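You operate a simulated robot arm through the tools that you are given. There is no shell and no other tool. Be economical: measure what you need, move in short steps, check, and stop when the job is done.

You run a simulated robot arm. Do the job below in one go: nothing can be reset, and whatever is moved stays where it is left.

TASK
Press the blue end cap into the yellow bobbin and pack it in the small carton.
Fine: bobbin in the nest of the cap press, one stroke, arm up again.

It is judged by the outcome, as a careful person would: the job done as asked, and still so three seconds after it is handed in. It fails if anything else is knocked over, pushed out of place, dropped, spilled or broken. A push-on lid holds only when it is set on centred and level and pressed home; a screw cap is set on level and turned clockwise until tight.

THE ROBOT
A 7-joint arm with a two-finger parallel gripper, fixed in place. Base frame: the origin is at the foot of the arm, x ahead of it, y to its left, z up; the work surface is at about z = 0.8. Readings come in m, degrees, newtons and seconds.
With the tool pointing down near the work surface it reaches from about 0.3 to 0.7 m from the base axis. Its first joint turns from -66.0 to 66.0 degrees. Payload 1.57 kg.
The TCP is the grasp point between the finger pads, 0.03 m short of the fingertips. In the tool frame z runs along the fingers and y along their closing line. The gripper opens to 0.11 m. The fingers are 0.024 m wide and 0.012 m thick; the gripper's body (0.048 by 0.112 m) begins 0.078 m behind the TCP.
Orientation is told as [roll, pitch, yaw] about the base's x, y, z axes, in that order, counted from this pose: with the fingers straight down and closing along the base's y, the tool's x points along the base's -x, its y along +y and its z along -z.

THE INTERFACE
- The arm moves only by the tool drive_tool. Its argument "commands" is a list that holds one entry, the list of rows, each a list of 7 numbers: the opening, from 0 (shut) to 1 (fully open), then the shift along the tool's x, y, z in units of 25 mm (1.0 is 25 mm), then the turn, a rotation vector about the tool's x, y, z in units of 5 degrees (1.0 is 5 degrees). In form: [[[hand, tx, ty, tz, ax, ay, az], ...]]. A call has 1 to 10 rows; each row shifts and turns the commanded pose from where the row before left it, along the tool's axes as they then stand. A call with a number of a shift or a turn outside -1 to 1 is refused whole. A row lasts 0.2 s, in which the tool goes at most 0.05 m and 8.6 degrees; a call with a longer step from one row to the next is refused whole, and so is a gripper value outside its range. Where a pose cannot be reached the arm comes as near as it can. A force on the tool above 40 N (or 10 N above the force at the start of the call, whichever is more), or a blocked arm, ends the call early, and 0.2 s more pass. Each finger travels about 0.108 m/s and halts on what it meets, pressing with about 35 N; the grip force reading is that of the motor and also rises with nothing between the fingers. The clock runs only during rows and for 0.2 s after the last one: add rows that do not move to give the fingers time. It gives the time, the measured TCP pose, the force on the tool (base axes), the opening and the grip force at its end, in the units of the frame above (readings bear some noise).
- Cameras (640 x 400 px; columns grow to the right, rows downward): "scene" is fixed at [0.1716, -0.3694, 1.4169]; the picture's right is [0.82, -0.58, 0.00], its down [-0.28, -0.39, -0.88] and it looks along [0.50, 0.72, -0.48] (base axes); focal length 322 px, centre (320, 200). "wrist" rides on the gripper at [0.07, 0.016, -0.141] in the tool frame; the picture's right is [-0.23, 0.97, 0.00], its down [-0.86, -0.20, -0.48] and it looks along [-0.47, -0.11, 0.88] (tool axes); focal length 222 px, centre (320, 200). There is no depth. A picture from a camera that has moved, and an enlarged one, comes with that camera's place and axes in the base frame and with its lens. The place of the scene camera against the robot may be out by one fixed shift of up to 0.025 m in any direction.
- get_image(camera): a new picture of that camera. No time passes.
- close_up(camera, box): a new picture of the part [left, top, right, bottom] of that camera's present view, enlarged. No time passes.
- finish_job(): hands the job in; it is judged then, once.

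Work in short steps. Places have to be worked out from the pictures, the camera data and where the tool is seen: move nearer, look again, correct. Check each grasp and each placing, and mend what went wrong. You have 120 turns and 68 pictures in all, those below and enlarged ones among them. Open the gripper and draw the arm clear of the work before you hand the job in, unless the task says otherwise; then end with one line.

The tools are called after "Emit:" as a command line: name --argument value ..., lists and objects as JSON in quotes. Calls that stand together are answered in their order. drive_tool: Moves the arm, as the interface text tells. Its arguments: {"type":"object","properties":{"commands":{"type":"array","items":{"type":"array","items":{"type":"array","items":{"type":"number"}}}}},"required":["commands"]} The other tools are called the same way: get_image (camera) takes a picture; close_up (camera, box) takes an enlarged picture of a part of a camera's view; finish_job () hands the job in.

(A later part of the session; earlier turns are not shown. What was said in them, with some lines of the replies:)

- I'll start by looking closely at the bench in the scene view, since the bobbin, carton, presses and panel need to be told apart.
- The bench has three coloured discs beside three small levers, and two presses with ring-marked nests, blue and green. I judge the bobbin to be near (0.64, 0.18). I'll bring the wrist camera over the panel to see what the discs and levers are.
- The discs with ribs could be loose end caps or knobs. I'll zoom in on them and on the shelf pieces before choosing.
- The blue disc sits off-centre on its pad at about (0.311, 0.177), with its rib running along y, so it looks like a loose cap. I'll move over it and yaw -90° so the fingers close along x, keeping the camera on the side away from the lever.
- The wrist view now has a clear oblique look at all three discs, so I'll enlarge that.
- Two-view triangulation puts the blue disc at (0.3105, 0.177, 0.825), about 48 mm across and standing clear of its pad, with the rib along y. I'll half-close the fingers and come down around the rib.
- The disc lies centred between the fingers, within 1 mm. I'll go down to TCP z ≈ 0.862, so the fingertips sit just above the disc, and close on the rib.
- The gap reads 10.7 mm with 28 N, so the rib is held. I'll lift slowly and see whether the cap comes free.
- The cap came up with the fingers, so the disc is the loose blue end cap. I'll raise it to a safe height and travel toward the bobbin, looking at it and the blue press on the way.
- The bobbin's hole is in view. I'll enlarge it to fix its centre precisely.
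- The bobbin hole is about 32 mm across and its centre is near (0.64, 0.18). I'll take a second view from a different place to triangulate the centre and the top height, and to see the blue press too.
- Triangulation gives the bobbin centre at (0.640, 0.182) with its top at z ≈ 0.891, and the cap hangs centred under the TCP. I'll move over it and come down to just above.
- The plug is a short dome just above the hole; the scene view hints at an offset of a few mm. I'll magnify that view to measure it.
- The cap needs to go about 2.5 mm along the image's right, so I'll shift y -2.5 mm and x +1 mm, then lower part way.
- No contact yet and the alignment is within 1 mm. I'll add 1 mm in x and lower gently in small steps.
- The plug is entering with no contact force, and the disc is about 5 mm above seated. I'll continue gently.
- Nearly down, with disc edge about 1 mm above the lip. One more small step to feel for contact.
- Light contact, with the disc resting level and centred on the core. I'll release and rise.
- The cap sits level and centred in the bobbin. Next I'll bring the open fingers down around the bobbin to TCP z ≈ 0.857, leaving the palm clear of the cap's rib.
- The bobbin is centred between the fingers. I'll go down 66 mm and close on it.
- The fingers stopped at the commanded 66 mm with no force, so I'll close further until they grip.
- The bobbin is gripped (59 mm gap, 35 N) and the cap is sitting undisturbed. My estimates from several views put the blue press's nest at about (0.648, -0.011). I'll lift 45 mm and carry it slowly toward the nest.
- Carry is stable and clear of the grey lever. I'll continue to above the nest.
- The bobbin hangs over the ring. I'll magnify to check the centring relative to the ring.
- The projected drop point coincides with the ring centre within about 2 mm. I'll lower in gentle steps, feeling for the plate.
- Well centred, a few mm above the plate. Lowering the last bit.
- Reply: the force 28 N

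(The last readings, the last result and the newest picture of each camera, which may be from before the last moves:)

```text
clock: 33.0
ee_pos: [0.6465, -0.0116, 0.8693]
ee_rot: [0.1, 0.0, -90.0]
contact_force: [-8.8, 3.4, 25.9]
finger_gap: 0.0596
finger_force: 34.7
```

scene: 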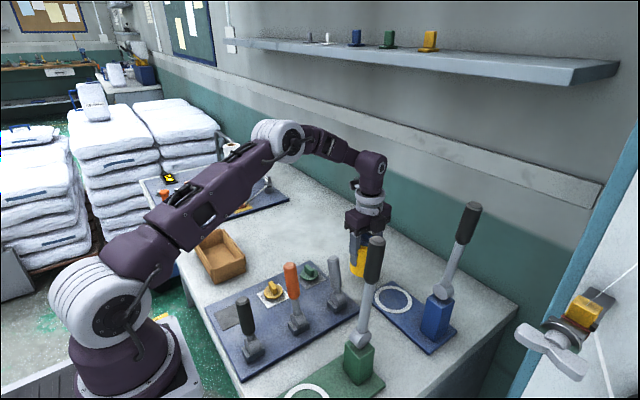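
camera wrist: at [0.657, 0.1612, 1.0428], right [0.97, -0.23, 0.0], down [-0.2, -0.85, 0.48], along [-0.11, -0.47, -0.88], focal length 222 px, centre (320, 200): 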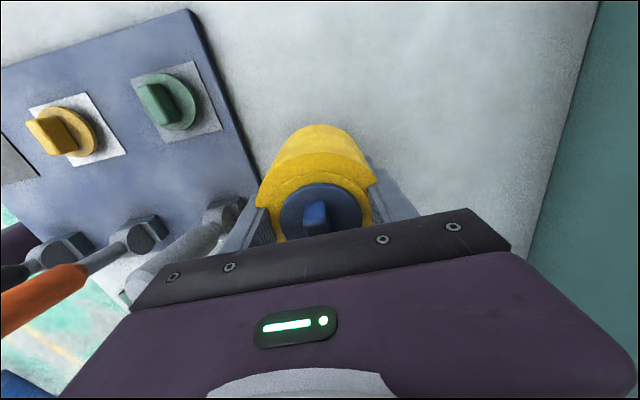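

Contact with the plate (26 N up). I'll ease back 0.8 mm, then open the fingers and look.

Emit:
drive_tool --commands '[[[0.3, 0, 0, -0.03, 0, 0, 0], [0.65, 0, 0, 0, 0, 0, 0], [0.9, 0, 0, 0, 0, 0, 0], [1, 0, 0, 0, 0, 0, 0], [1, 0, 0, 0, 0, 0, 0]]]'

Emit:
drive_tool --commands '[[[1, 0, 0, -0.4, 0, 0, 0], [1, 0, 0, -0.8, 0, 0, 0], [1, 0, 0, -0.9, 0, 0, 0], [1, 0, 0, -0.9, 0, 0, 0], [1, 0, 0, -0.9, 0, 0, 0], [1, 0, 0, -0.9, 0, 0, 0], [1, 0.8, 0, 0, 0, 0, 0], [1, 0.8, 0, 0, 0, 0, 0]]]'

Emit:
close_up --camera "scene" --box '[360, 190, 500, 350]'

Emit:
get_image --camera "wrist"

```text
clock: 34.2
ee_pos: [0.6452, -0.0116, 0.87]
ee_rot: [0.1, -0.1, -90.0]
contact_force: [-0.4, -0.7, -0.1]
finger_gap: 0.1099
finger_force: 0.1
```

```text
clock: 36.0
ee_pos: [0.6459, 0.03, 0.9899]
ee_rot: [-0.1, 0.1, -90.0]
contact_force: [-0.2, 0.4, 0.1]
finger_gap: 0.1101
finger_force: 0.1
```

```text
2.50 times, centred on (430, 270) of scene
camera zoom: at [0.1716, -0.3694, 1.4169], right [0.82, -0.58, 0.0], down [-0.28, -0.39, -0.88], along [0.5, 0.72, -0.48], focal length 806 px, centre (45, 25)
```

zoom: 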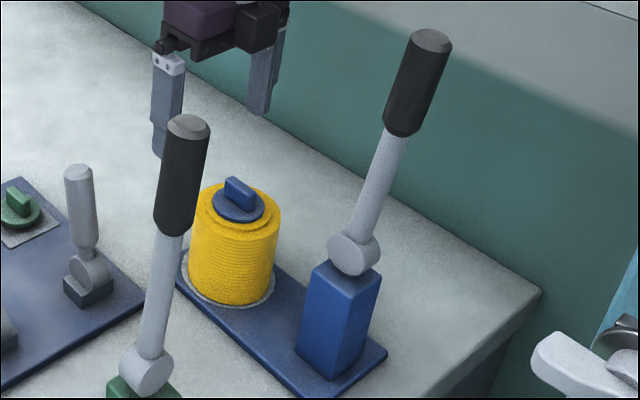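

```text
23 pictures are left
camera wrist: at [0.6626, 0.0987, 1.131], right [0.97, -0.23, 0.0], down [-0.2, -0.85, 0.48], along [-0.11, -0.47, -0.88], focal length 222 px, centre (320, 200)
```

wrist: 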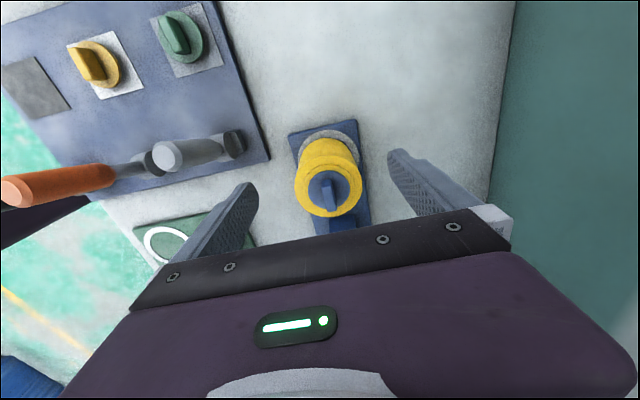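

The bobbin stands upright in the nest with the cap level. I estimate the blue press pivot at (0.661, -0.129, 0.922), with the handle nearly vertical and its tip near (0.665, -0.143, 1.138). I'll rise and go above the handle, fingers open along x so they can straddle it.

Emit:
drive_tool --commands '[[[1, 0, 0, -1, 0, 0, 0], [1, 0, 0, -1, 0, 0, 0], [1, 0, 0, -1, 0, 0, 0], [1, 0, 0, -1, 0, 0, 0], [1, 0, 0, -1, 0, 0, 0], [1, 0, 0, -1, 0, 0, 0], [1, 0, 0, -1, 0, 0, 0], [1, 0, 0, -1, 0, 0, 0], [1, 0, 0, -1, 0, 0, 0]]]'

Emit:
drive_tool --commands '[[[1, -1, 0.15, 0, 0, 0, 0], [1, -1, 0.15, 0, 0, 0, 0], [1, -1, 0.15, 0, 0, 0, 0], [1, -1, 0.15, 0, 0, 0, 0], [1, 0, 0, 0, 0, 0, 0]]]'

Emit:
get_image --camera "wrist"

Emit:
get_image --camera "scene"

```text
clock: 38.0
ee_pos: [0.6466, 0.0298, 1.1145]
ee_rot: [0.1, 0.0, -89.9]
contact_force: [0.0, 0.0, 0.0]
finger_gap: 0.1101
finger_force: 0.1
out of reach, approached as far as the arm can: row 6, 7, 8, 9
```

```text
clock: 39.2
ee_pos: [0.6481, -0.0639, 1.113]
ee_rot: [-0.1, 0.0, -90.0]
contact_force: [-0.2, -0.6, -0.3]
finger_gap: 0.1101
finger_force: 0.0
out of reach, approached as far as the arm can: row 3, 4
```

```text
22 pictures are left
camera wrist: at [0.665, 0.0061, 1.2535], right [0.97, -0.23, 0.0], down [-0.2, -0.86, 0.48], along [-0.11, -0.47, -0.88], focal length 222 px, centre (320, 200)
```

wrist: 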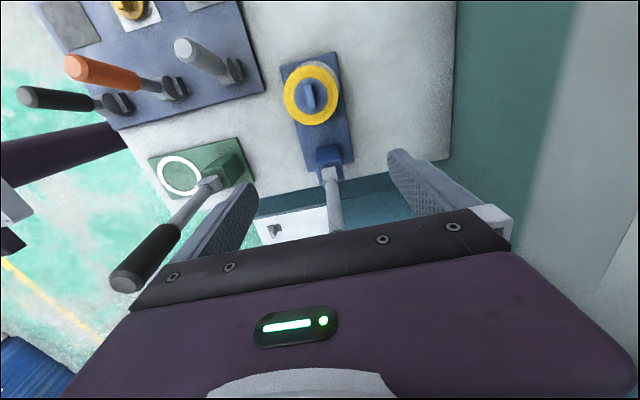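

```text
21 pictures are left
```

scene: 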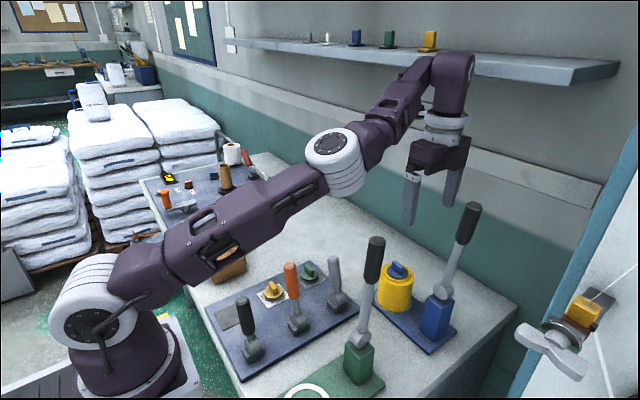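

With the tool straight down the arm tops out at z ≈ 1.11 here, so I'll tilt instead. Tipping the fingers toward -y by 45° with the hand on the nest side lets them straddle the handle along x while the lever pivots in the grip.

Emit:
drive_tool --commands '[[[1, 0, 0, 0, 0, -1, 0], [1, 0, 0, 0, 0, -1, 0], [1, 0, 0, 0, 0, -1, 0], [1, 0, 0, 0, 0, -1, 0], [1, 0, 0, 0, 0, -1, 0], [1, 0, 0, 0, 0, -1, 0], [1, 0, 0, 0, 0, -1, 0], [1, 0, 0, 0, 0, -1, 0], [1, 0, 0, 0, 0, -1, 0]]]'

Emit:
get_image --camera "wrist"

Emit:
close_up --camera "scene" --box '[360, 120, 520, 360]'

```text
clock: 41.2
ee_pos: [0.6482, -0.0638, 1.1134]
ee_rot: [0.0, -45.2, -90.0]
contact_force: [-0.3, 0.2, 0.6]
finger_gap: 0.1102
finger_force: 0.1
```

```text
20 pictures are left
camera wrist: at [0.6648, 0.0849, 1.164], right [0.97, -0.16, 0.16], down [-0.2, -0.27, 0.94], along [-0.11, -0.95, -0.29], focal length 222 px, centre (320, 200)
```

wrist: 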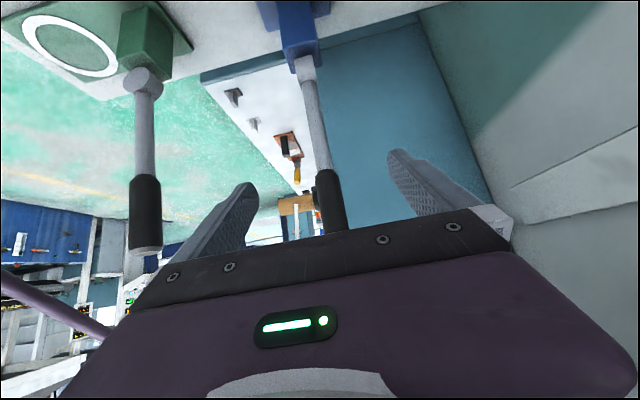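

```text
1.67 times, centred on (440, 240) of scene
camera zoom: at [0.1716, -0.3694, 1.4169], right [0.82, -0.58, 0.0], down [-0.28, -0.39, -0.88], along [0.5, 0.72, -0.48], focal length 537 px, centre (120, 133)
```

zoom: 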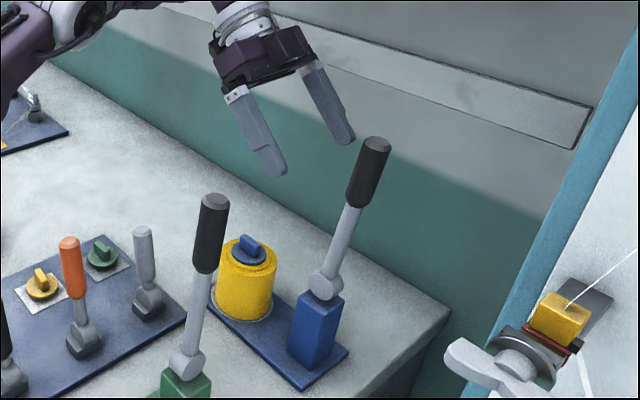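

The new wrist view puts the lever in the plane x ≈ 0.647, with its pivot around y -0.13 and the handle near y -0.145 at z 1.06–1.13. I'll move the straddling fingers onto the handle at about (0.648, -0.145, 1.105).

Emit:
drive_tool --commands '[[[1, -0.515, 0, 0.63, 0, 0, 0], [1, -0.515, 0, 0.63, 0, 0, 0], [1, -0.515, 0, 0.63, 0, 0, 0], [1, -0.515, 0, 0.63, 0, 0, 0], [1, 0, 0, 0, 0, 0, 0]]]'

Emit:
get_image --camera "wrist"

Emit:
close_up --camera "scene" --box '[400, 150, 520, 350]'

```text
clock: 42.4
ee_pos: [0.6486, -0.1443, 1.1063]
ee_rot: [0.0, -44.9, -90.0]
contact_force: [0.2, 0.8, 0.4]
finger_gap: 0.1101
finger_force: 0.0
```

```text
18 pictures are left
camera wrist: at [0.6642, 0.0038, 1.1565], right [0.97, -0.16, 0.16], down [-0.2, -0.27, 0.94], along [-0.11, -0.95, -0.29], focal length 222 px, centre (320, 200)
```

wrist: 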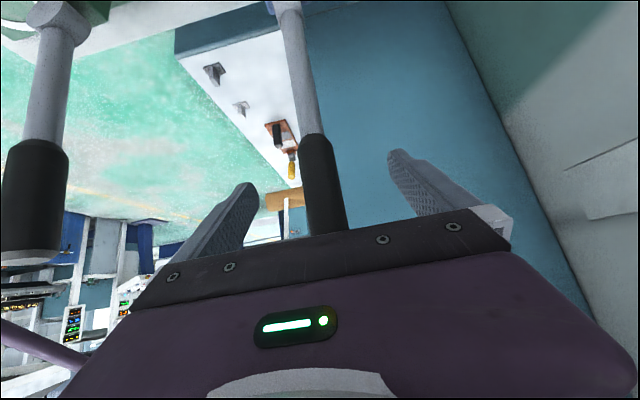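

```text
2.00 times, centred on (460, 250) of scene
camera zoom: at [0.1716, -0.3694, 1.4169], right [0.82, -0.58, 0.0], down [-0.28, -0.39, -0.88], along [0.5, 0.72, -0.48], focal length 645 px, centre (40, 100)
```

zoom: 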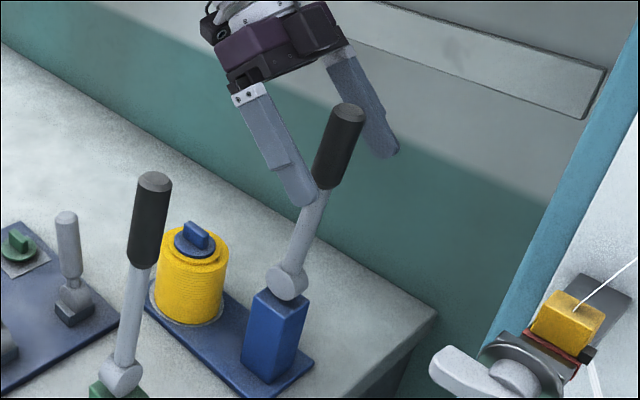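

The handle lies between the fingers. I'll close on it gently.

Emit:
drive_tool --commands '[[[0.6, 0, 0, 0, 0, 0, 0], [0.4, 0, 0, 0, 0, 0, 0], [0.2, 0, 0, 0, 0, 0, 0], [0, 0, 0, 0, 0, 0, 0], [0, 0, 0, 0, 0, 0, 0]]]'

Emit:
close_up --camera "scene" --box '[400, 150, 520, 350]'

```text
clock: 43.6
ee_pos: [0.6489, -0.1434, 1.1054]
ee_rot: [0.2, -45.0, -89.9]
contact_force: [31.7, -4.4, 1.1]
finger_gap: 0.025
finger_force: 36.1
```

```text
2.00 times, centred on (460, 250) of scene
camera zoom: at [0.1727, -0.3695, 1.4167], right [0.82, -0.58, 0.0], down [-0.28, -0.39, -0.88], along [0.5, 0.72, -0.48], focal length 645 px, centre (40, 100)
```

zoom: 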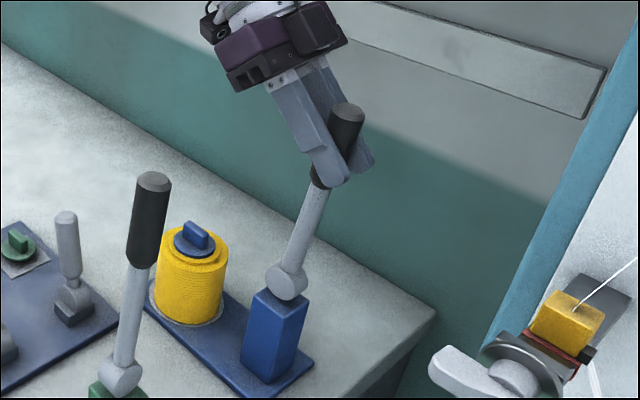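

Gripped (25 mm handle), but there's a 32 N side load, so the lever centre must be slightly to +x. I'll shift a bit to centre it.

Emit:
drive_tool --commands '[[[0, 0, 0.08, 0, 0, 0, 0], [0, 0, 0, 0, 0, 0, 0]]]'

```text
clock: 44.2
ee_pos: [0.6513, -0.1458, 1.1047]
ee_rot: [0.1, -45.0, -90.1]
contact_force: [11.8, 1.7, 6.1]
finger_gap: 0.0253
finger_force: 36.6
```

Another millimetre for centring, then I'll start the stroke, arcing the handle toward the nest through about 15–20° and checking the forces.

Emit:
drive_tool --commands '[[[0, 0, 0.05, 0, 0, 0, 0], [0, 0.396, 0, -0.43, 0, 0, 0], [0, 0.478, 0, -0.438, 0, 0, 0], [0, 0.512, 0, -0.393, 0, 0, 0], [0, 0.546, 0, -0.348, 0, 0, 0], [0, 0, 0, 0, 0, 0, 0]]]'

Emit:
close_up --camera "scene" --box '[380, 150, 500, 350]'

```text
clock: 45.6
ee_pos: [0.6498, -0.083, 1.099]
ee_rot: [-0.4, -45.0, -90.1]
contact_force: [-33.3, -9.4, -5.5]
finger_gap: 0.0248
finger_force: 36.5
```

```text
2.00 times, centred on (440, 250) of scene
camera zoom: at [0.1706, -0.3697, 1.4169], right [0.82, -0.58, 0.0], down [-0.28, -0.39, -0.88], along [0.51, 0.72, -0.48], focal length 645 px, centre (80, 100)
```

zoom: 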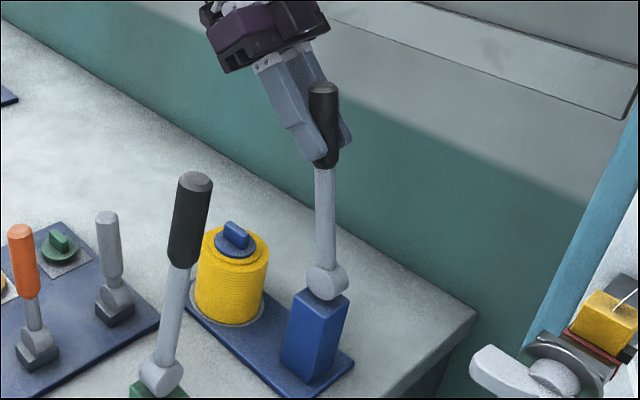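

The lever follows easily. The side load has flipped to -33 N because the swing plane runs slightly toward -x, so I'll correct x by -3 mm, add a small -x drift per row, and carry on to about 45°.

Emit:
drive_tool --commands '[[[0, 0, -0.13, 0, 0, 0, 0], [0, 0.574, -0.04, -0.297, 0, 0, 0], [0, 0.6, -0.04, -0.249, 0, 0, 0], [0, 0.617, -0.04, -0.192, 0, 0, 0], [0, 0, 0, 0, 0, 0, 0]]]'

```text
clock: 46.6
ee_pos: [0.6495, -0.0403, 1.0833]
ee_rot: [0.9, -45.0, -89.9]
contact_force: [17.4, -2.4, -5.9]
finger_gap: 0.0252
finger_force: 36.7
stopped in row 4: the force on the tool passed its limit (the readings are from after the stop); the commanded pose is now the measured one
```

The stop came from over-correcting in x; the swing plane is close to constant x ≈ 0.651. I'll recentre and continue the arc from the present 29° without drift.

Emit:
drive_tool --commands '[[[0, 0, 0.05, 0, 0, 0, 0], [0, 0.662, 0, -0.147, 0, 0, 0], [0, 0.645, 0, -0.096, 0, 0, 0], [0, 0, 0, 0, 0, 0, 0]]]'

```text
clock: 47.6
ee_pos: [0.6503, -0.0136, 1.0646]
ee_rot: [0.9, -45.1, -90.1]
contact_force: [10.7, -9.2, 2.1]
finger_gap: 0.0252
finger_force: 37.3
```

Forces are low and the arc fits (38.8°, r 0.186). Continuing to about 59°.

Emit:
drive_tool --commands '[[[0, 0.645, 0.02, -0.04, 0, 0, 0], [0, 0.65, 0, 0.017, 0, 0, 0], [0, 0.645, 0, 0.073, 0, 0, 0], [0, 0.633, 0, 0.13, 0, 0, 0], [0, 0, 0, 0, 0, 0, 0]]]'

Emit:
close_up --camera "scene" --box '[350, 180, 480, 350]'

```text
clock: 48.8
ee_pos: [0.6508, 0.0288, 1.0153]
ee_rot: [0.8, -45.0, -90.1]
contact_force: [-0.3, -0.3, 0.0]
finger_gap: 0.0
finger_force: 21.2
```

```text
2.35 times, centred on (415, 265) of scene
camera zoom: at [0.1716, -0.3694, 1.4169], right [0.82, -0.58, 0.0], down [-0.28, -0.39, -0.88], along [0.5, 0.72, -0.48], focal length 758 px, centre (96, 47)
```

zoom: 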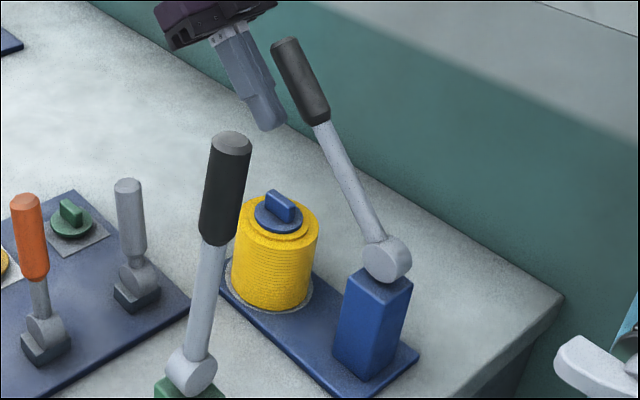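

The grip slid off as the lever came in line with the fingers, but the lever stayed put at about 38°, and nothing else was disturbed. I'll back off toward +y, bring the tool upright and open, and regrip with the tool vertical, which becomes perpendicular to the lever as it goes down.

Emit:
drive_tool --commands '[[[0, 0.7, 0, -0.7, 0, 0, 0], [0, 0.7, 0, -0.7, 0, 0, 0], [1, 0, 0, 0, 0, 1, 0], [1, 0, 0, 0, 0, 1, 0], [1, 0, 0, 0, 0, 1, 0], [1, 0, 0, 0, 0, 1, 0], [1, 0, 0, 0, 0, 1, 0], [1, 0, 0, 0, 0, 1, 0], [1, 0, 0, 0, 0, 1, 0], [1, 0, 0, 0, 0, 1, 0]]]'

Emit:
drive_tool --commands '[[[1, 0, 0, 0, 0, 1, 0], [1, 0, 0, -0.8, 0, 0, 0], [1, 0, 0, -0.9, 0, 0, 0], [1, -0.5, 0, 0, 0, 0, 0], [1, 0, 0, 0, 0, 0, 0]]]'

Emit:
get_image --camera "wrist"

```text
clock: 51.0
ee_pos: [0.6498, 0.0618, 1.0166]
ee_rot: [0.6, -5.0, -89.5]
contact_force: [0.1, -0.4, -0.8]
finger_gap: 0.11
finger_force: 0.1
out of reach, approached as far as the arm can: row 2
```

```text
clock: 52.2
ee_pos: [0.6497, 0.0508, 1.0583]
ee_rot: [0.7, -0.1, -89.5]
contact_force: [-0.9, -0.6, -0.4]
finger_gap: 0.11
finger_force: 0.1
```

```text
13 pictures are left
camera wrist: at [0.6636, 0.1205, 1.2008], right [0.98, -0.22, 0.01], down [-0.2, -0.86, 0.48], along [-0.09, -0.47, -0.88], focal length 222 px, centre (320, 200)
```

wrist: 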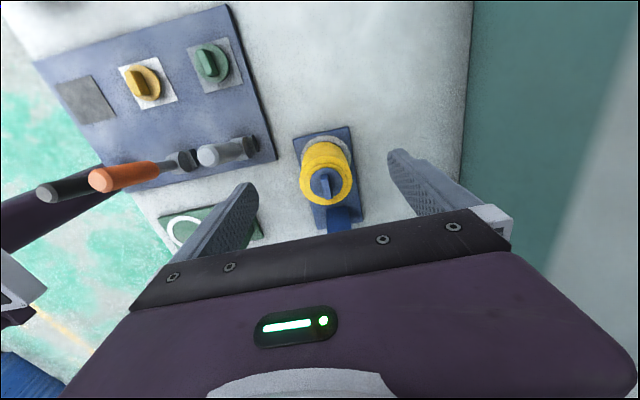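

Upright and open at z 1.058. I'll slide to y ≈ -0.022 so the fingers straddle the handle, then check.

Emit:
drive_tool --commands '[[[1, -0.7, 0.02, 0, 0, 0, 0], [1, -0.7, 0.02, 0, 0, 0, 0], [1, -0.8, 0, 0, 0, 0, 0], [1, -0.7, 0, 0, 0, 0, 0], [1, 0, 0, 0, 0, 0, 0]]]'

Emit:
close_up --camera "scene" --box '[360, 170, 490, 340]'

```text
clock: 53.4
ee_pos: [0.6525, -0.0249, 1.0584]
ee_rot: [0.7, 0.0, -89.4]
contact_force: [-0.4, 0.1, 0.5]
finger_gap: 0.11
finger_force: 0.1
```

```text
2.35 times, centred on (425, 255) of scene
camera zoom: at [0.1716, -0.3694, 1.4169], right [0.82, -0.58, 0.0], down [-0.28, -0.39, -0.88], along [0.5, 0.72, -0.48], focal length 758 px, centre (73, 71)
```

zoom: 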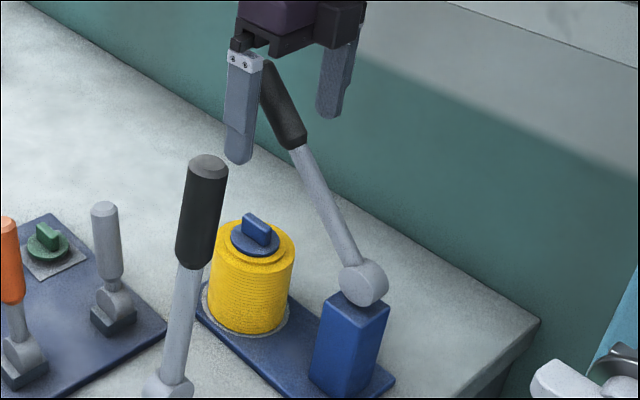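

The handle passes between the fingers at mid-pad. Closing.

Emit:
drive_tool --commands '[[[0.6, 0, 0, 0, 0, 0, 0], [0.4, 0, 0, 0, 0, 0, 0], [0.2, 0, 0, 0, 0, 0, 0], [0, 0, 0, 0, 0, 0, 0], [0, 0, 0, 0, 0, 0, 0]]]'

```text
clock: 54.6
ee_pos: [0.6503, -0.0232, 1.057]
ee_rot: [0.4, 0.0, -89.5]
contact_force: [-21.6, 1.7, 3.7]
finger_gap: 0.0248
finger_force: 36.2
```

Gripped at 25 mm. I'll recentre by 2 mm in x and continue the stroke from 38° to 58°.

Emit:
drive_tool --commands '[[[0, 0, -0.08, 0, 0, 0, 0], [0, 0.468, 0, 0.4, 0, 0, 0], [0, 0.424, 0, 0.432, 0, 0, 0], [0, 0.384, 0, 0.468, 0, 0, 0], [0, 0.344, 0, 0.5, 0, 0, 0], [0, 0, 0, 0, 0, 0, 0]]]'

```text
clock: 56.0
ee_pos: [0.6505, 0.0165, 1.0149]
ee_rot: [0.7, 0.0, -89.4]
contact_force: [11.0, -12.3, 1.8]
finger_gap: 0.025
finger_force: 36.4
```

The lever is following well, at about 57°. Continuing in smaller pieces toward the cap.

Emit:
drive_tool --commands '[[[0, 0.3, 0.04, 0.524, 0, 0, 0], [0, 0.252, 0, 0.552, 0, 0, 0], [0, 0, 0, 0, 0, 0, 0]]]'

Emit:
close_up --camera "scene" --box '[360, 190, 470, 330]'

```text
clock: 56.8
ee_pos: [0.6495, 0.0307, 0.9883]
ee_rot: [0.6, -0.1, -89.4]
contact_force: [-0.4, -8.7, 3.8]
finger_gap: 0.025
finger_force: 36.8
```

```text
2.86 times, centred on (415, 260) of scene
camera zoom: at [0.1716, -0.3696, 1.4168], right [0.82, -0.58, 0.0], down [-0.28, -0.39, -0.88], along [0.5, 0.72, -0.48], focal length 921 px, centre (49, 29)
```

zoom: 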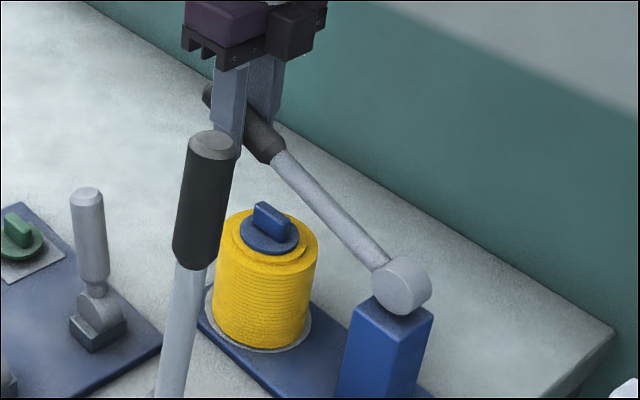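

The lever is at about 67° and coming down over the cap's rib. Continuing carefully.

Emit:
drive_tool --commands '[[[0, 0.2, 0, 0.572, 0, 0, 0], [0, 0.16, 0, 0.58, 0, 0, 0], [0, 0, 0, 0, 0, 0, 0]]]'

```text
clock: 57.6
ee_pos: [0.6507, 0.041, 0.9585]
ee_rot: [0.6, 0.0, -89.6]
contact_force: [-12.3, -12.2, 3.1]
finger_gap: 0.0249
finger_force: 36.8
```

Emit:
drive_tool --commands '[[[0, 0.06, -0.04, 0.3, 0, 0, 0], [0, 0.04, 0, 0.3, 0, 0, 0], [0, 0, 0, 0, 0, 0, 0]]]'

Emit:
close_up --camera "scene" --box '[360, 210, 460, 320]'

```text
clock: 58.4
ee_pos: [0.6496, 0.0448, 0.9437]
ee_rot: [0.8, 0.0, -89.5]
contact_force: [-9.6, -6.5, 4.8]
finger_gap: 0.0251
finger_force: 36.9
```

```text
3.64 times, centred on (410, 265) of scene
camera zoom: at [0.1713, -0.3695, 1.4169], right [0.82, -0.58, 0.0], down [-0.28, -0.39, -0.88], along [0.51, 0.72, -0.48], focal length 1172 px, centre (-7, -36)
```

zoom: 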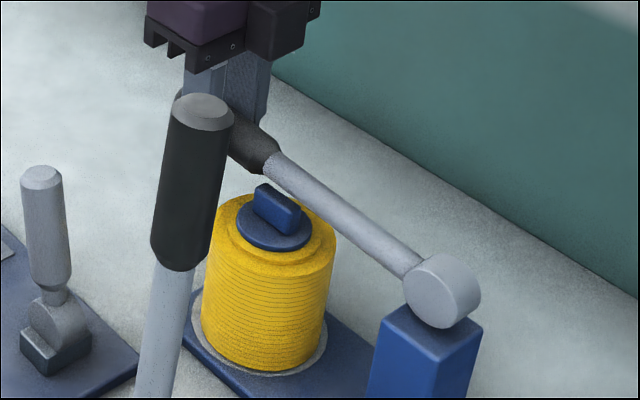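

The lever now sits about 8 mm above the rib, as measured in the picture. I'll continue pressing down in small steps.

Emit:
drive_tool --commands '[[[0, 0.03, -0.04, 0.25, 0, 0, 0], [0, 0.02, 0, 0.25, 0, 0, 0], [0, 0, 0, 0, 0, 0, 0]]]'

```text
clock: 59.2
ee_pos: [0.6507, 0.044, 0.9301]
ee_rot: [0.7, 0.0, -89.5]
contact_force: [-7.3, -6.5, 11.9]
finger_gap: 0.025
finger_force: 36.3
```

Resistance is starting to build (12 N). Pressing further.

Emit:
drive_tool --commands '[[[0, 0, -0.03, 0.15, 0, 0, 0], [0, 0, 0, 0.1, 0, 0, 0], [0, 0, 0, 0, 0, 0, 0]]]'

Emit:
close_up --camera "scene" --box '[370, 220, 450, 310]'

```text
clock: 60.0
ee_pos: [0.6507, 0.0458, 0.9249]
ee_rot: [1.0, 0.2, -89.5]
contact_force: [3.9, -0.6, 28.8]
finger_gap: 0.025
finger_force: 36.6
```

```text
4.44 times, centred on (410, 265) of scene
camera zoom: at [0.1712, -0.3695, 1.4169], right [0.82, -0.58, 0.0], down [-0.28, -0.39, -0.88], along [0.51, 0.72, -0.48], focal length 1432 px, centre (-80, -89)
```

zoom: 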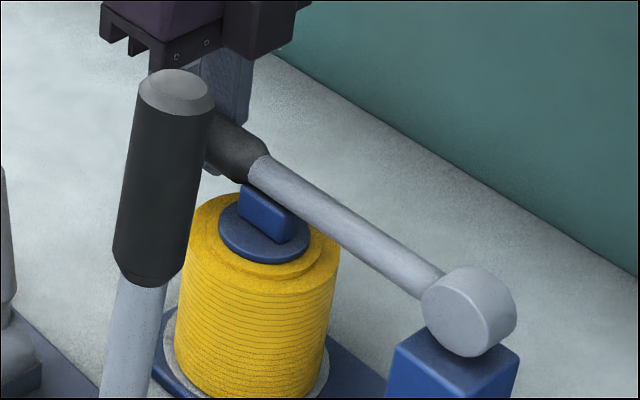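

The lever is on the rib and resisting at 29 N. I'll press on until it's firmly home.

Emit:
drive_tool --commands '[[[0, 0, 0, 0.08, 0, 0, 0], [0, 0, 0, 0.08, 0, 0, 0], [0, 0, 0, 0, 0, 0, 0]]]'

```text
clock: 60.8
ee_pos: [0.6497, 0.0445, 0.9201]
ee_rot: [0.8, 0.0, -89.5]
contact_force: [17.9, 5.1, 27.5]
finger_gap: 0.0252
finger_force: 36.8
```

It moved a further 5 mm without more force, so it's still giving. Continuing, with a small x recentre.

Emit:
drive_tool --commands '[[[0, 0, 0.06, 0.1, 0, 0, 0], [0, 0, 0, 0.1, 0, 0, 0], [0, 0, 0, 0, 0, 0, 0]]]'

Emit:
close_up --camera "scene" --box '[370, 220, 450, 310]'

```text
clock: 61.6
ee_pos: [0.6506, 0.0431, 0.9156]
ee_rot: [0.7, 0.0, -89.4]
contact_force: [13.0, 3.2, 27.4]
finger_gap: 0.0249
finger_force: 36.2
```

```text
4.44 times, centred on (410, 265) of scene
camera zoom: at [0.1714, -0.3694, 1.4169], right [0.82, -0.58, 0.0], down [-0.28, -0.39, -0.88], along [0.5, 0.72, -0.48], focal length 1432 px, centre (-80, -89)
```

zoom: 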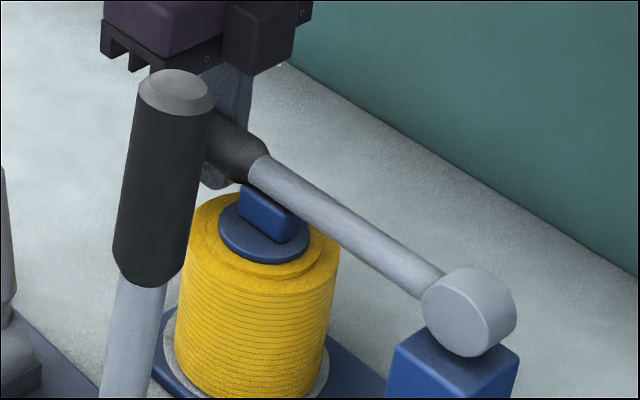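

The picture shows the lever hasn't moved since the last one, so the pads slid down the handle: the lever is at the end of its travel on the cap. To make sure it's home, I'll open, rise above the handle and push on it from above with closed fingertips, staying in the same stroke.

Emit:
drive_tool --commands '[[[0.5, 0, 0, 0, 0, 0, 0], [0.5, 0, 0, 0, 0, 0, 0], [0.5, 0, 0, 0, 0, 0, 0], [0.5, 0, 0, -0.9, 0, 0, 0], [0.5, 0, 0, -0.9, 0, 0, 0], [0.5, 0, 0, -0.9, 0, 0, 0], [0, 0, 0, 0, 0, 0, 0], [0, 0, 0, 0, 0, 0, 0], [0, 0, 0, 0, 0, 0, 0]]]'

Emit:
close_up --camera "scene" --box '[360, 200, 460, 310]'

```text
clock: 63.6
ee_pos: [0.6485, 0.0447, 0.9829]
ee_rot: [0.7, -0.1, -89.4]
contact_force: [0.9, -1.0, 0.8]
finger_gap: 0.0
finger_force: 21.3
```

```text
3.64 times, centred on (410, 255) of scene
camera zoom: at [0.1716, -0.3694, 1.4169], right [0.82, -0.58, 0.0], down [-0.28, -0.39, -0.88], along [0.5, 0.72, -0.48], focal length 1172 px, centre (-7, 0)
```

zoom: 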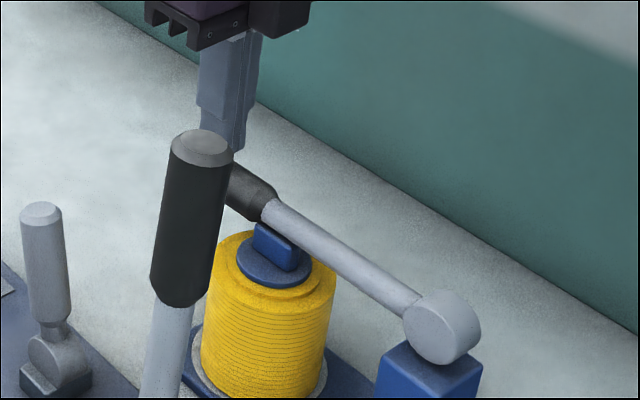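

The lever stays down, and the closed fingertips are right above the handle. Pressing down in small steps until the force limit.

Emit:
drive_tool --commands '[[[0, 0, 0, 0.2, 0, 0, 0], [0, 0, 0, 0.1, 0, 0, 0], [0, 0, 0, 0.1, 0, 0, 0], [0, 0, 0, 0.1, 0, 0, 0], [0, 0, 0, 0.1, 0, 0, 0], [0, 0, 0, 0.1, 0, 0, 0], [0, 0, 0, 0.1, 0, 0, 0]]]'

```text
clock: 64.5
ee_pos: [0.6497, 0.0436, 0.9756]
ee_rot: [1.0, -0.1, -89.3]
contact_force: [-9.0, 1.0, 14.5]
finger_gap: 0.0
finger_force: 21.8
stopped in row 4: the force on the tool passed its limit (the readings are from after the stop); the commanded pose is now the measured one
```

Firm stop: over 40 N with the handle top at z ≈ 0.945. One more push confirms it doesn't give.

Emit:
drive_tool --commands '[[[0, 0, 0, 0.05, 0, 0, 0], [0, 0, 0, 0.04, 0, 0, 0], [0, 0, 0, 0.03, 0, 0, 0], [0, 0, 0, 0, 0, 0, 0]]]'

```text
clock: 65.1
ee_pos: [0.6502, 0.0442, 0.977]
ee_rot: [1.1, 0.0, -89.2]
contact_force: [-6.9, 2.0, 12.9]
finger_gap: 0.0
finger_force: 21.0
stopped in row 3: the force on the tool passed its limit (the readings are from after the stop); the commanded pose is now the measured one
```

The stroke is complete. To bring the press arm up again, I'll rise, open, lower around the handle and regrip it.

Emit:
drive_tool --commands '[[[0, 0, 0, -0.8, 0, 0, 0], [0.5, 0.08, 0, 0, 0, 0, 0], [0.5, 0, 0, 0, 0, 0, 0], [0.5, 0, 0, 0, 0, 0, 0], [0.5, 0, 0, 0.95, 0, 0, 0], [0.5, 0, 0, 0.95, 0, 0, 0], [0.5, 0, 0, 0.94, 0, 0, 0], [0, 0, 0, 0, 0, 0, 0], [0, 0, 0, 0, 0, 0, 0], [0, 0, 0, 0, 0, 0, 0]]]'

```text
clock: 67.3
ee_pos: [0.65, 0.0452, 0.925]
ee_rot: [1.1, 0.1, -89.4]
contact_force: [5.3, 1.0, -0.4]
finger_gap: 0.0252
finger_force: 36.7
```

Gripped again at 25 mm. Raising the arm along the reverse arc to about 57°.

Emit:
drive_tool --commands '[[[0, -0.124, 0, -0.848, 0, 0, 0], [0, -0.232, 0, -0.824, 0, 0, 0], [0, -0.328, 0, -0.792, 0, 0, 0], [0, -0.42, 0, -0.748, 0, 0, 0], [0, 0, 0, 0, 0, 0, 0]]]'

```text
clock: 68.5
ee_pos: [0.6502, 0.0173, 1.0075]
ee_rot: [1.3, 0.2, -89.3]
contact_force: [8.4, 20.5, 0.9]
finger_gap: 0.0255
finger_force: 37.0
```

Lever is following, with some radial load (20 N in y), so I'll ease 1.5 mm outward and continue.

Emit:
drive_tool --commands '[[[0, 0.06, 0, -0.03, 0, 0, 0], [0, -0.512, 0, -0.688, 0, 0, 0], [0, -0.588, 0, -0.624, 0, 0, 0], [0, -0.66, 0, -0.544, 0, 0, 0], [0, 0, 0, 0, 0, 0, 0]]]'

```text
clock: 69.7
ee_pos: [0.6495, -0.0238, 1.0514]
ee_rot: [1.2, 0.0, -89.4]
contact_force: [20.1, 10.6, -1.0]
finger_gap: 0.0255
finger_force: 37.2
```

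Emit:
drive_tool --commands '[[[0, 0, 0.07, 0, 0, 0, 0], [0, -0.724, 0, -0.46, 0, 0, 0], [0, -0.776, 0, -0.368, 0, 0, 0], [0, -0.812, 0, -0.272, 0, 0, 0], [0, 0, 0, 0, 0, 0, 0]]]'

Emit:
close_up --camera "scene" --box '[370, 170, 490, 330]'

```text
clock: 70.9
ee_pos: [0.6503, -0.0806, 1.0794]
ee_rot: [0.9, 0.0, -89.4]
contact_force: [-24.9, 9.2, 2.6]
finger_gap: 0.0253
finger_force: 36.8
```

```text
2.50 times, centred on (430, 250) of scene
camera zoom: at [0.1708, -0.3691, 1.417], right [0.82, -0.58, 0.0], down [-0.28, -0.39, -0.88], along [0.51, 0.72, -0.48], focal length 806 px, centre (45, 75)
```

zoom: 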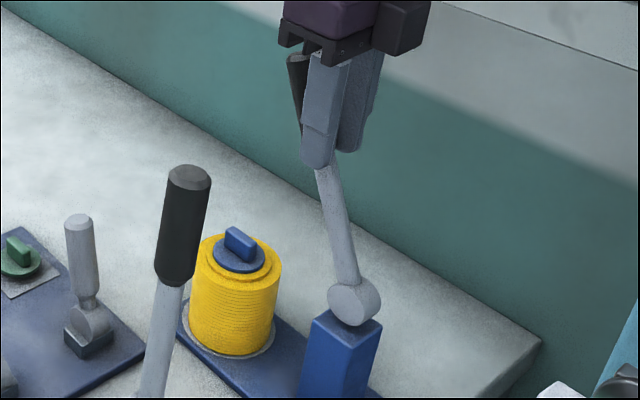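

The arm is coming up, about 18° from vertical, still held. Recentring in x and continuing to upright.

Emit:
drive_tool --commands '[[[0, 0, -0.09, 0, 0, 0, 0], [0, -0.84, 0, -0.172, 0, 0, 0], [0, -0.852, 0, -0.068, 0, 0, 0], [0, 0, 0, 0, 0, 0, 0]]]'

```text
clock: 71.9
ee_pos: [0.6509, -0.122, 1.0844]
ee_rot: [1.3, 0.0, -89.4]
contact_force: [-5.8, 9.3, 12.0]
finger_gap: 0.0252
finger_force: 36.8
```

Emit:
drive_tool --commands '[[[0, -0.5, 0, 0.0, 0, 0, 0], [0, -0.5, 0, 0.05, 0, 0, 0], [0, 0, 0, 0, 0, 0, 0]]]'

Emit:
close_up --camera "scene" --box '[370, 170, 490, 330]'

```text
clock: 72.7
ee_pos: [0.6499, -0.1495, 1.0827]
ee_rot: [1.2, 0.0, -89.4]
contact_force: [0.1, 0.1, 0.3]
finger_gap: 0.0
finger_force: 21.0
```

```text
2.50 times, centred on (430, 250) of scene
camera zoom: at [0.1716, -0.3694, 1.4169], right [0.82, -0.58, 0.0], down [-0.28, -0.39, -0.88], along [0.5, 0.72, -0.48], focal length 806 px, centre (45, 75)
```

zoom: 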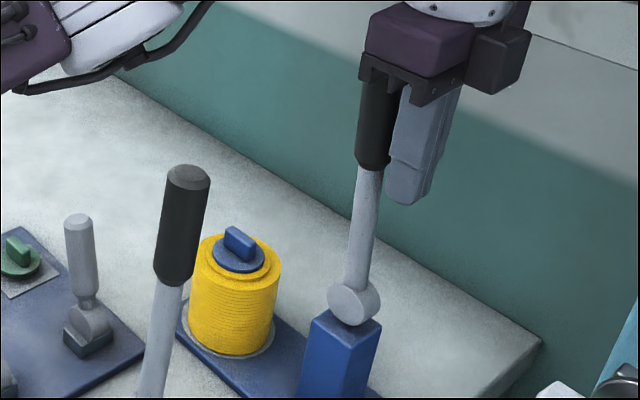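

The grip let go near vertical with the lever about 8° short of its original rest. I'll open, pass the fingers back to the +y side straddling the handle, close, tilt 30°, and nudge the lever the rest of the way back.

Emit:
drive_tool --commands '[[[1, 0, 0, 0, 0, 0, 0], [1, 0, 0, 0, 0, 0, 0], [1, 0, 0, 0, 0, 0, 0], [1, 0.2, 0, 0, 0, 0, 0], [1, 0.9, 0, 0, 0, 0, 0], [1, 0.9, 0, 0, 0, 0, 0], [1, 0.9, 0, 0, 0, 0, 0], [1, 0.9, 0, 0, 0, 0, 0], [1, 0.7, 0, 0, 0, 0, 0]]]'

Emit:
drive_tool --commands '[[[0, 0, 0, 0, 0, -1, 0], [0, 0, 0, 0, 0, -1, 0], [0, 0, 0, 0, 0, -1, 0], [0, 0, 0, 0, 0, -1, 0], [0, 0, 0, 0, 0, -1, 0], [0, 0, 0, 0, 0, -1, 0], [0, 0, 0, 0, 0, 0, 0]]]'

```text
clock: 74.7
ee_pos: [0.6496, -0.0364, 1.0853]
ee_rot: [1.1, -0.1, -89.4]
contact_force: [0.3, -0.6, -0.4]
finger_gap: 0.1099
finger_force: 0.1
```

```text
clock: 76.3
ee_pos: [0.6487, -0.036, 1.0844]
ee_rot: [1.3, -30.1, -90.1]
contact_force: [-0.1, 0.1, -0.4]
finger_gap: 0.0002
finger_force: 20.7
```

Tilted and closed on the +y side. Now I'll push -y by about 70 mm, slowly; the force limit guards the end stop.

Emit:
drive_tool --commands '[[[0, -0.485, 0, 0.28, 0, 0, 0], [0, -0.485, 0, 0.28, 0, 0, 0], [0, -0.485, 0, 0.28, 0, 0, 0], [0, -0.4, 0, 0.23, 0, 0, 0], [0, -0.3, 0, 0.17, 0, 0, 0], [0, -0.2, 0, 0.11, 0, 0, 0], [0, 0, 0, 0, 0, 0, 0]]]'

```text
clock: 77.9
ee_pos: [0.6514, -0.1043, 1.0854]
ee_rot: [1.3, -30.0, -89.9]
contact_force: [1.0, 0.9, -0.1]
finger_gap: 0.0
finger_force: 21.4
```

Emit:
drive_tool --commands '[[[0, -0.2, 0, 0.115, 0, 0, 0], [0, -0.2, 0, 0.115, 0, 0, 0]]]'

Emit:
close_up --camera "scene" --box '[370, 170, 490, 330]'

```text
clock: 78.5
ee_pos: [0.651, -0.1112, 1.0844]
ee_rot: [1.5, -29.7, -89.7]
contact_force: [-3.3, 25.9, 9.5]
finger_gap: 0.0
finger_force: 21.1
```

```text
2.50 times, centred on (430, 250) of scene
camera zoom: at [0.1714, -0.3685, 1.4171], right [0.82, -0.58, 0.0], down [-0.28, -0.39, -0.88], along [0.5, 0.72, -0.48], focal length 806 px, centre (45, 75)
```

zoom: 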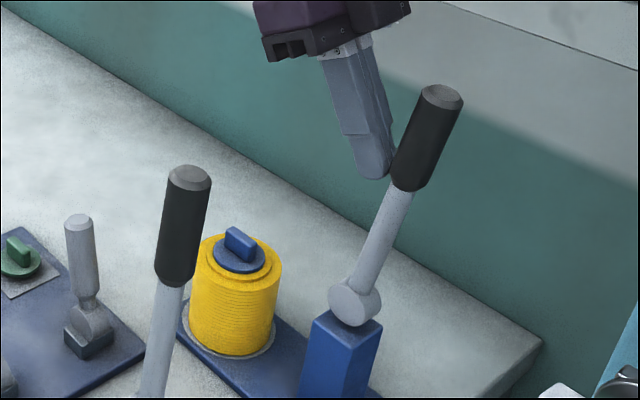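

The lever is back against its upright stop, matching its original lean. Now I'll back away, straighten the tool (also removing the ~1.3° of roll picked up), and open the fingers above the bobbin.

Emit:
drive_tool --commands '[[[0, 0.866, 0, -0.5, 0, 0, 0], [0, 0.866, 0, -0.5, 0, 0, 0], [0, 0.866, 0, -0.5, 0, 0, 0], [0.5, 0.866, 0, -0.5, 0, 0, 0], [1, 0, 0, 0, 0, 1, 0], [1, 0, 0, 0, 0, 1, 0], [1, 0, 0, 0, 0, 1, 0], [1, 0, 0, 0, 0, 1, 0], [1, 0, 0, 0, 0, 1, 0], [1, 0, 0, 0, 0, 1, 0]]]'

Emit:
drive_tool --commands '[[[1, 0, 0, 0, 0.26, 0, 0], [1, 0, 0, 0, 0, 0, 0]]]'

```text
clock: 80.7
ee_pos: [0.6486, -0.0154, 1.0853]
ee_rot: [1.2, 0.1, -89.3]
contact_force: [-0.2, 0.0, 0.4]
finger_gap: 0.1102
finger_force: 0.0
```

```text
clock: 81.3
ee_pos: [0.6494, -0.017, 1.0841]
ee_rot: [-0.1, 0.0, -89.4]
contact_force: [-0.6, 0.3, -0.8]
finger_gap: 0.1099
finger_force: 0.1
```

Level again. I'll centre on the bobbin at (0.646, -0.0115), descend around it and check the readings before gripping.

Emit:
drive_tool --commands '[[[1, 0.18, -0.12, 0, 0, 0, 0], [1, 0, 0, 0.96, 0, 0, 0], [1, 0, 0, 0.96, 0, 0, 0], [1, 0, 0, 0.96, 0, 0, 0], [1, 0, 0, 0.96, 0, 0, 0], [1, 0, 0, 0.96, 0, 0, 0], [1, 0, 0, 0, 0, 0, 0]]]'

Emit:
get_image --camera "wrist"

```text
clock: 82.9
ee_pos: [0.646, -0.0113, 0.964]
ee_rot: [-0.2, -0.1, -89.3]
contact_force: [0.4, -0.7, 0.3]
finger_gap: 0.1101
finger_force: 0.0
```

```text
3 pictures are left
camera wrist: at [0.6611, 0.0585, 1.1058], right [0.98, -0.22, 0.0], down [-0.19, -0.86, 0.48], along [-0.11, -0.47, -0.88], focal length 222 px, centre (320, 200)
```

wrist: 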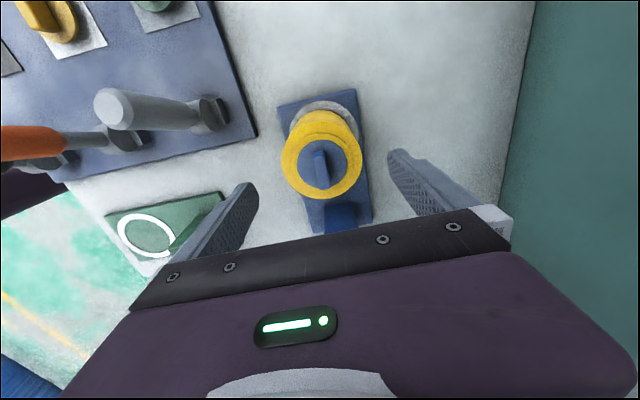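

The bobbin is centred between the fingers with the cap seated. Going down the last 96 mm and gripping.

Emit:
drive_tool --commands '[[[1, 0, 0, 0.96, 0, 0, 0], [1, 0, 0, 0.96, 0, 0, 0], [1, 0, 0, 0.96, 0, 0, 0], [1, 0, 0, 0.94, 0, 0, 0], [0.7, 0, 0, 0, 0, 0, 0], [0.5, 0, 0, 0, 0, 0, 0], [0.3, 0, 0, 0, 0, 0, 0], [0.3, 0, 0, 0, 0, 0, 0], [0.3, 0, 0, 0, 0, 0, 0]]]'

```text
clock: 84.9
ee_pos: [0.6453, -0.0119, 0.8697]
ee_rot: [-0.2, 0.0, -89.3]
contact_force: [-0.1, 0.3, -0.1]
finger_gap: 0.0596
finger_force: 34.6
```

Gripped as before (59.6 mm, 35 N). Lifting out of the nest, then moving +y along the clear corridor used before.

Emit:
drive_tool --commands '[[[0.3, 0, 0, -0.5, 0, 0, 0], [0.3, 0, 0, -0.8, 0, 0, 0], [0.3, 0, 0, -0.9, 0, 0, 0], [0.3, 0, 0, -0.9, 0, 0, 0], [0.3, 0, 0, -0.9, 0, 0, 0], [0.3, 0, 0, -0.9, 0, 0, 0], [0.3, 0, 0, -0.3, 0, 0, 0]]]'

Emit:
drive_tool --commands '[[[0.3, 0.7, 0, 0, 0, 0, 0], [0.3, 0.9, 0, 0, 0, 0, 0], [0.3, 0.9, 0, 0, 0, 0, 0], [0.3, 0.9, 0, 0, 0, 0, 0], [0.3, 0.9, 0, 0, 0, 0, 0], [0.3, 0.9, 0, 0, 0, 0, 0], [0.3, 0.9, -0.3, 0, 0, 0, 0], [0.3, 0.9, -0.6, 0, 0, 0, 0], [0.3, 0.8, -0.7, 0, 0, 0, 0], [0.3, 0.6, -0.7, 0, 0, 0, 0]]]'

```text
clock: 86.5
ee_pos: [0.6465, -0.0112, 0.9997]
ee_rot: [-0.2, 0.0, -89.5]
contact_force: [0.1, -0.8, -1.5]
finger_gap: 0.0595
finger_force: 35.1
```

```text
clock: 88.7
ee_pos: [0.5857, 0.1986, 0.9996]
ee_rot: [-0.1, 0.0, -89.4]
contact_force: [-0.3, 0.5, -1.5]
finger_gap: 0.0594
finger_force: 34.4
```

Held well. Moving diagonally to above the carton centre at (0.35, 0.39).

Emit:
drive_tool --commands '[[[0.3, 0.766, -0.943, 0, 0, 0, 0], [0.3, 0.766, -0.943, 0, 0, 0, 0], [0.3, 0.766, -0.943, 0, 0, 0, 0], [0.3, 0.766, -0.943, 0, 0, 0, 0], [0.3, 0.766, -0.943, 0, 0, 0, 0], [0.3, 0.766, -0.943, 0, 0, 0, 0], [0.3, 0.766, -0.943, 0, 0, 0, 0], [0.3, 0.766, -0.943, 0, 0, 0, 0], [0.3, 0.766, -0.943, 0, 0, 0, 0], [0.3, 0.766, -0.943, 0, 0, 0, 0]]]'

Emit:
drive_tool --commands '[[[0.3, 0, 0, 0, 0, 0, -1], [0.3, 0, 0, 0, 0, 0, -1], [0.3, 0, 0, 0, 0, 0, -1], [0.3, 0, 0, 0, 0, 0, -1], [0.3, 0, 0, 0, 0, 0, -1], [0.3, 0, 0, 0, 0, 0, -1], [0.3, 0, 0, 0, 0, 0, -1], [0.3, 0, 0, 0, 0, 0, -1], [0.3, 0, 0, 0, 0, 0, -1]]]'

Emit:
drive_tool --commands '[[[0.3, 0, 0, 0, 0, 0, -1], [0.3, 0, 0, 0, 0, 0, -1], [0.3, 0, 0, 0, 0, 0, -1], [0.3, 0, 0, 0, 0, 0, -1], [0.3, 0, 0, 0, 0, 0, -1], [0.3, 0, 0, 0, 0, 0, -1], [0.3, 0, 0, 0, 0, 0, -1], [0.3, 0, 0, 0, 0, 0, -1], [0.3, 0, 0, 0, 0, 0, -0.9], [0.3, 0, 0, 0, 0, 0, 0]]]'

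Emit:
close_up --camera "scene" --box '[160, 160, 280, 300]'

```text
clock: 90.9
ee_pos: [0.3467, 0.3844, 0.9992]
ee_rot: [-0.1, 0.0, -89.4]
contact_force: [-0.6, 0.1, -1.3]
finger_gap: 0.0595
finger_force: 35.1
```

```text
clock: 92.9
ee_pos: [0.3467, 0.3869, 1.0]
ee_rot: [-0.2, 0.1, -44.1]
contact_force: [-1.0, 0.1, -1.0]
finger_gap: 0.0596
finger_force: 35.0
```

```text
clock: 95.1
ee_pos: [0.3468, 0.3861, 0.9998]
ee_rot: [0.0, 0.2, 0.2]
contact_force: [-0.1, -0.4, -2.2]
finger_gap: 0.0594
finger_force: 35.1
```

```text
2.86 times, centred on (220, 230) of scene
camera zoom: at [0.1717, -0.3694, 1.4169], right [0.82, -0.58, 0.0], down [-0.28, -0.39, -0.88], along [0.5, 0.72, -0.48], focal length 921 px, centre (606, 114)
```

zoom: 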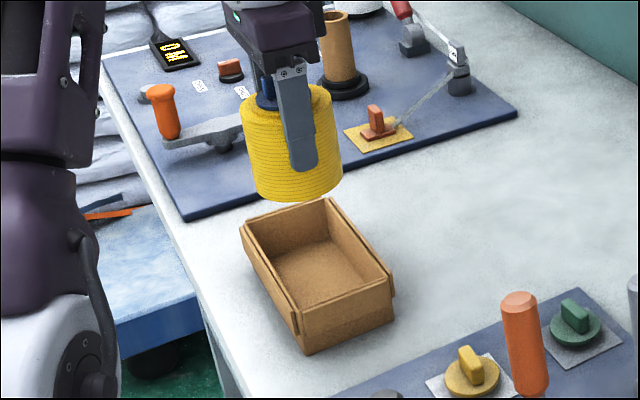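

The calibrated scene camera puts the carton's centre at about (0.348, 0.389), right below the bobbin, with its long side along y. I'll lower to just above the rim, then gently inside.

Emit:
drive_tool --commands '[[[0.3, -0.04, 0.1, 0.8, 0, 0, 0], [0.3, 0, 0, 0.9, 0, 0, 0], [0.3, 0, 0, 0.9, 0, 0, 0], [0.3, 0, 0, 0.8, 0, 0, 0], [0.3, 0, 0, 0.4, 0, 0, 0], [0.3, 0, 0, 0.4, 0, 0, 0], [0.3, 0, 0, 0.3, 0, 0, 0], [0.3, 0, 0, 0.3, 0, 0, 0], [0.3, 0, 0, 0, 0, 0, 0]]]'

```text
clock: 97.1
ee_pos: [0.3482, 0.3889, 0.881]
ee_rot: [0.0, 0.2, 0.1]
contact_force: [0.1, 0.0, -2.5]
finger_gap: 0.0594
finger_force: 35.0
```

The bobbin is already about 25 mm below the rim with no contact force. Lowering the rest in small steps.

Emit:
drive_tool --commands '[[[0.3, 0, 0, 0.25, 0, 0, 0], [0.3, 0, 0, 0.2, 0, 0, 0], [0.3, 0, 0, 0.15, 0, 0, 0], [0.3, 0, 0, 0.08, 0, 0, 0], [0.3, 0, 0, 0, 0, 0, 0]]]'

```text
clock: 98.3
ee_pos: [0.3472, 0.3886, 0.8631]
ee_rot: [0.2, 0.0, 0.3]
contact_force: [1.6, 4.9, 15.3]
finger_gap: 0.0595
finger_force: 35.4
```

Contact with the carton floor (15 N at the expected height). Easing off, opening, and rising straight up.

Emit:
drive_tool --commands '[[[0.3, 0, 0, -0.02, 0, 0, 0], [0.6, 0, 0, 0, 0, 0, 0], [0.85, 0, 0, 0, 0, 0, 0], [0.9, 0, 0, 0, 0, 0, 0], [0.9, 0, 0, 0, 0, 0, 0], [0.9, 0, 0, -0.4, 0, 0, 0], [0.9, 0, 0, -0.8, 0, 0, 0], [0.9, 0, 0, -0.9, 0, 0, 0], [0.9, 0, 0, -0.9, 0, 0, 0], [0.9, 0, 0, -0.9, 0, 0, 0]]]'

Emit:
drive_tool --commands '[[[1, 0, 0, -1, 0, 0, 0], [1, 0, 0, -1, 0, 0, 0], [1, 0, 0, -1, 0, 0, 0], [1, 0, 0, -1, 0, 0, 0], [1, 0, 0, -1, 0, 0, 0], [1, -0.6, -1, -0.5, 0, 0, 0], [1, -0.6, -1, 0, 0, 0, 0], [1, -0.6, -1, 0, 0, 0, 0], [1, 0, -1, 0, 0, 0, 0], [1, 0, -1, 0, 0, 0, 0]]]'

Emit:
get_image --camera "scene"

```text
clock: 100.5
ee_pos: [0.3482, 0.3879, 0.9619]
ee_rot: [-0.1, 0.1, 0.1]
contact_force: [-0.1, 0.3, -0.9]
finger_gap: 0.0991
finger_force: 0.0
```

```text
clock: 102.7
ee_pos: [0.3953, 0.2627, 1.0966]
ee_rot: [0.0, 0.1, 0.2]
contact_force: [-0.4, -0.1, 0.9]
finger_gap: 0.1101
finger_force: 0.1
```

```text
1 pictures are left
```

scene: 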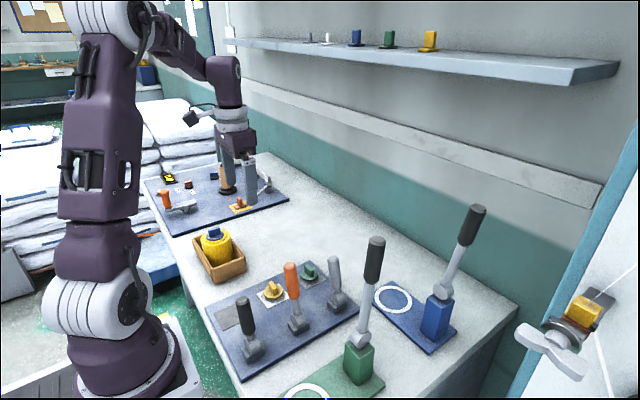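

The bobbin appears to stand in the carton with the blue cap on and the lever looks upright. I'll use the last picture for an enlarged check.

Emit:
close_up --camera "scene" --box '[180, 215, 260, 295]'

```text
5.00 times, centred on (220, 255) of scene
camera zoom: at [0.1717, -0.3694, 1.4169], right [0.82, -0.58, 0.0], down [-0.28, -0.39, -0.88], along [0.5, 0.72, -0.48], focal length 1611 px, centre (820, -75)
```

zoom: 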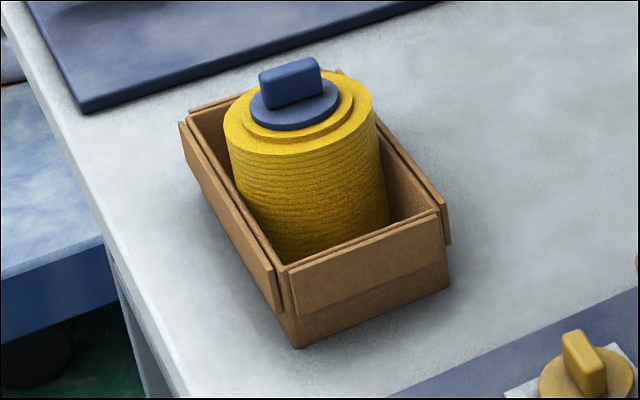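

The bobbin stands upright in the carton with the blue cap level and flush. The press arm is up, the gripper is open and the robot arm is clear, so I'm handing in.

Emit:
finish_job

```text
The job is handed in.
```

The blue end cap is pressed into the yellow bobbin with one stroke of the blue press (I took that as the cap press), the press arm is back up, and the capped bobbin is packed upright in the small carton.
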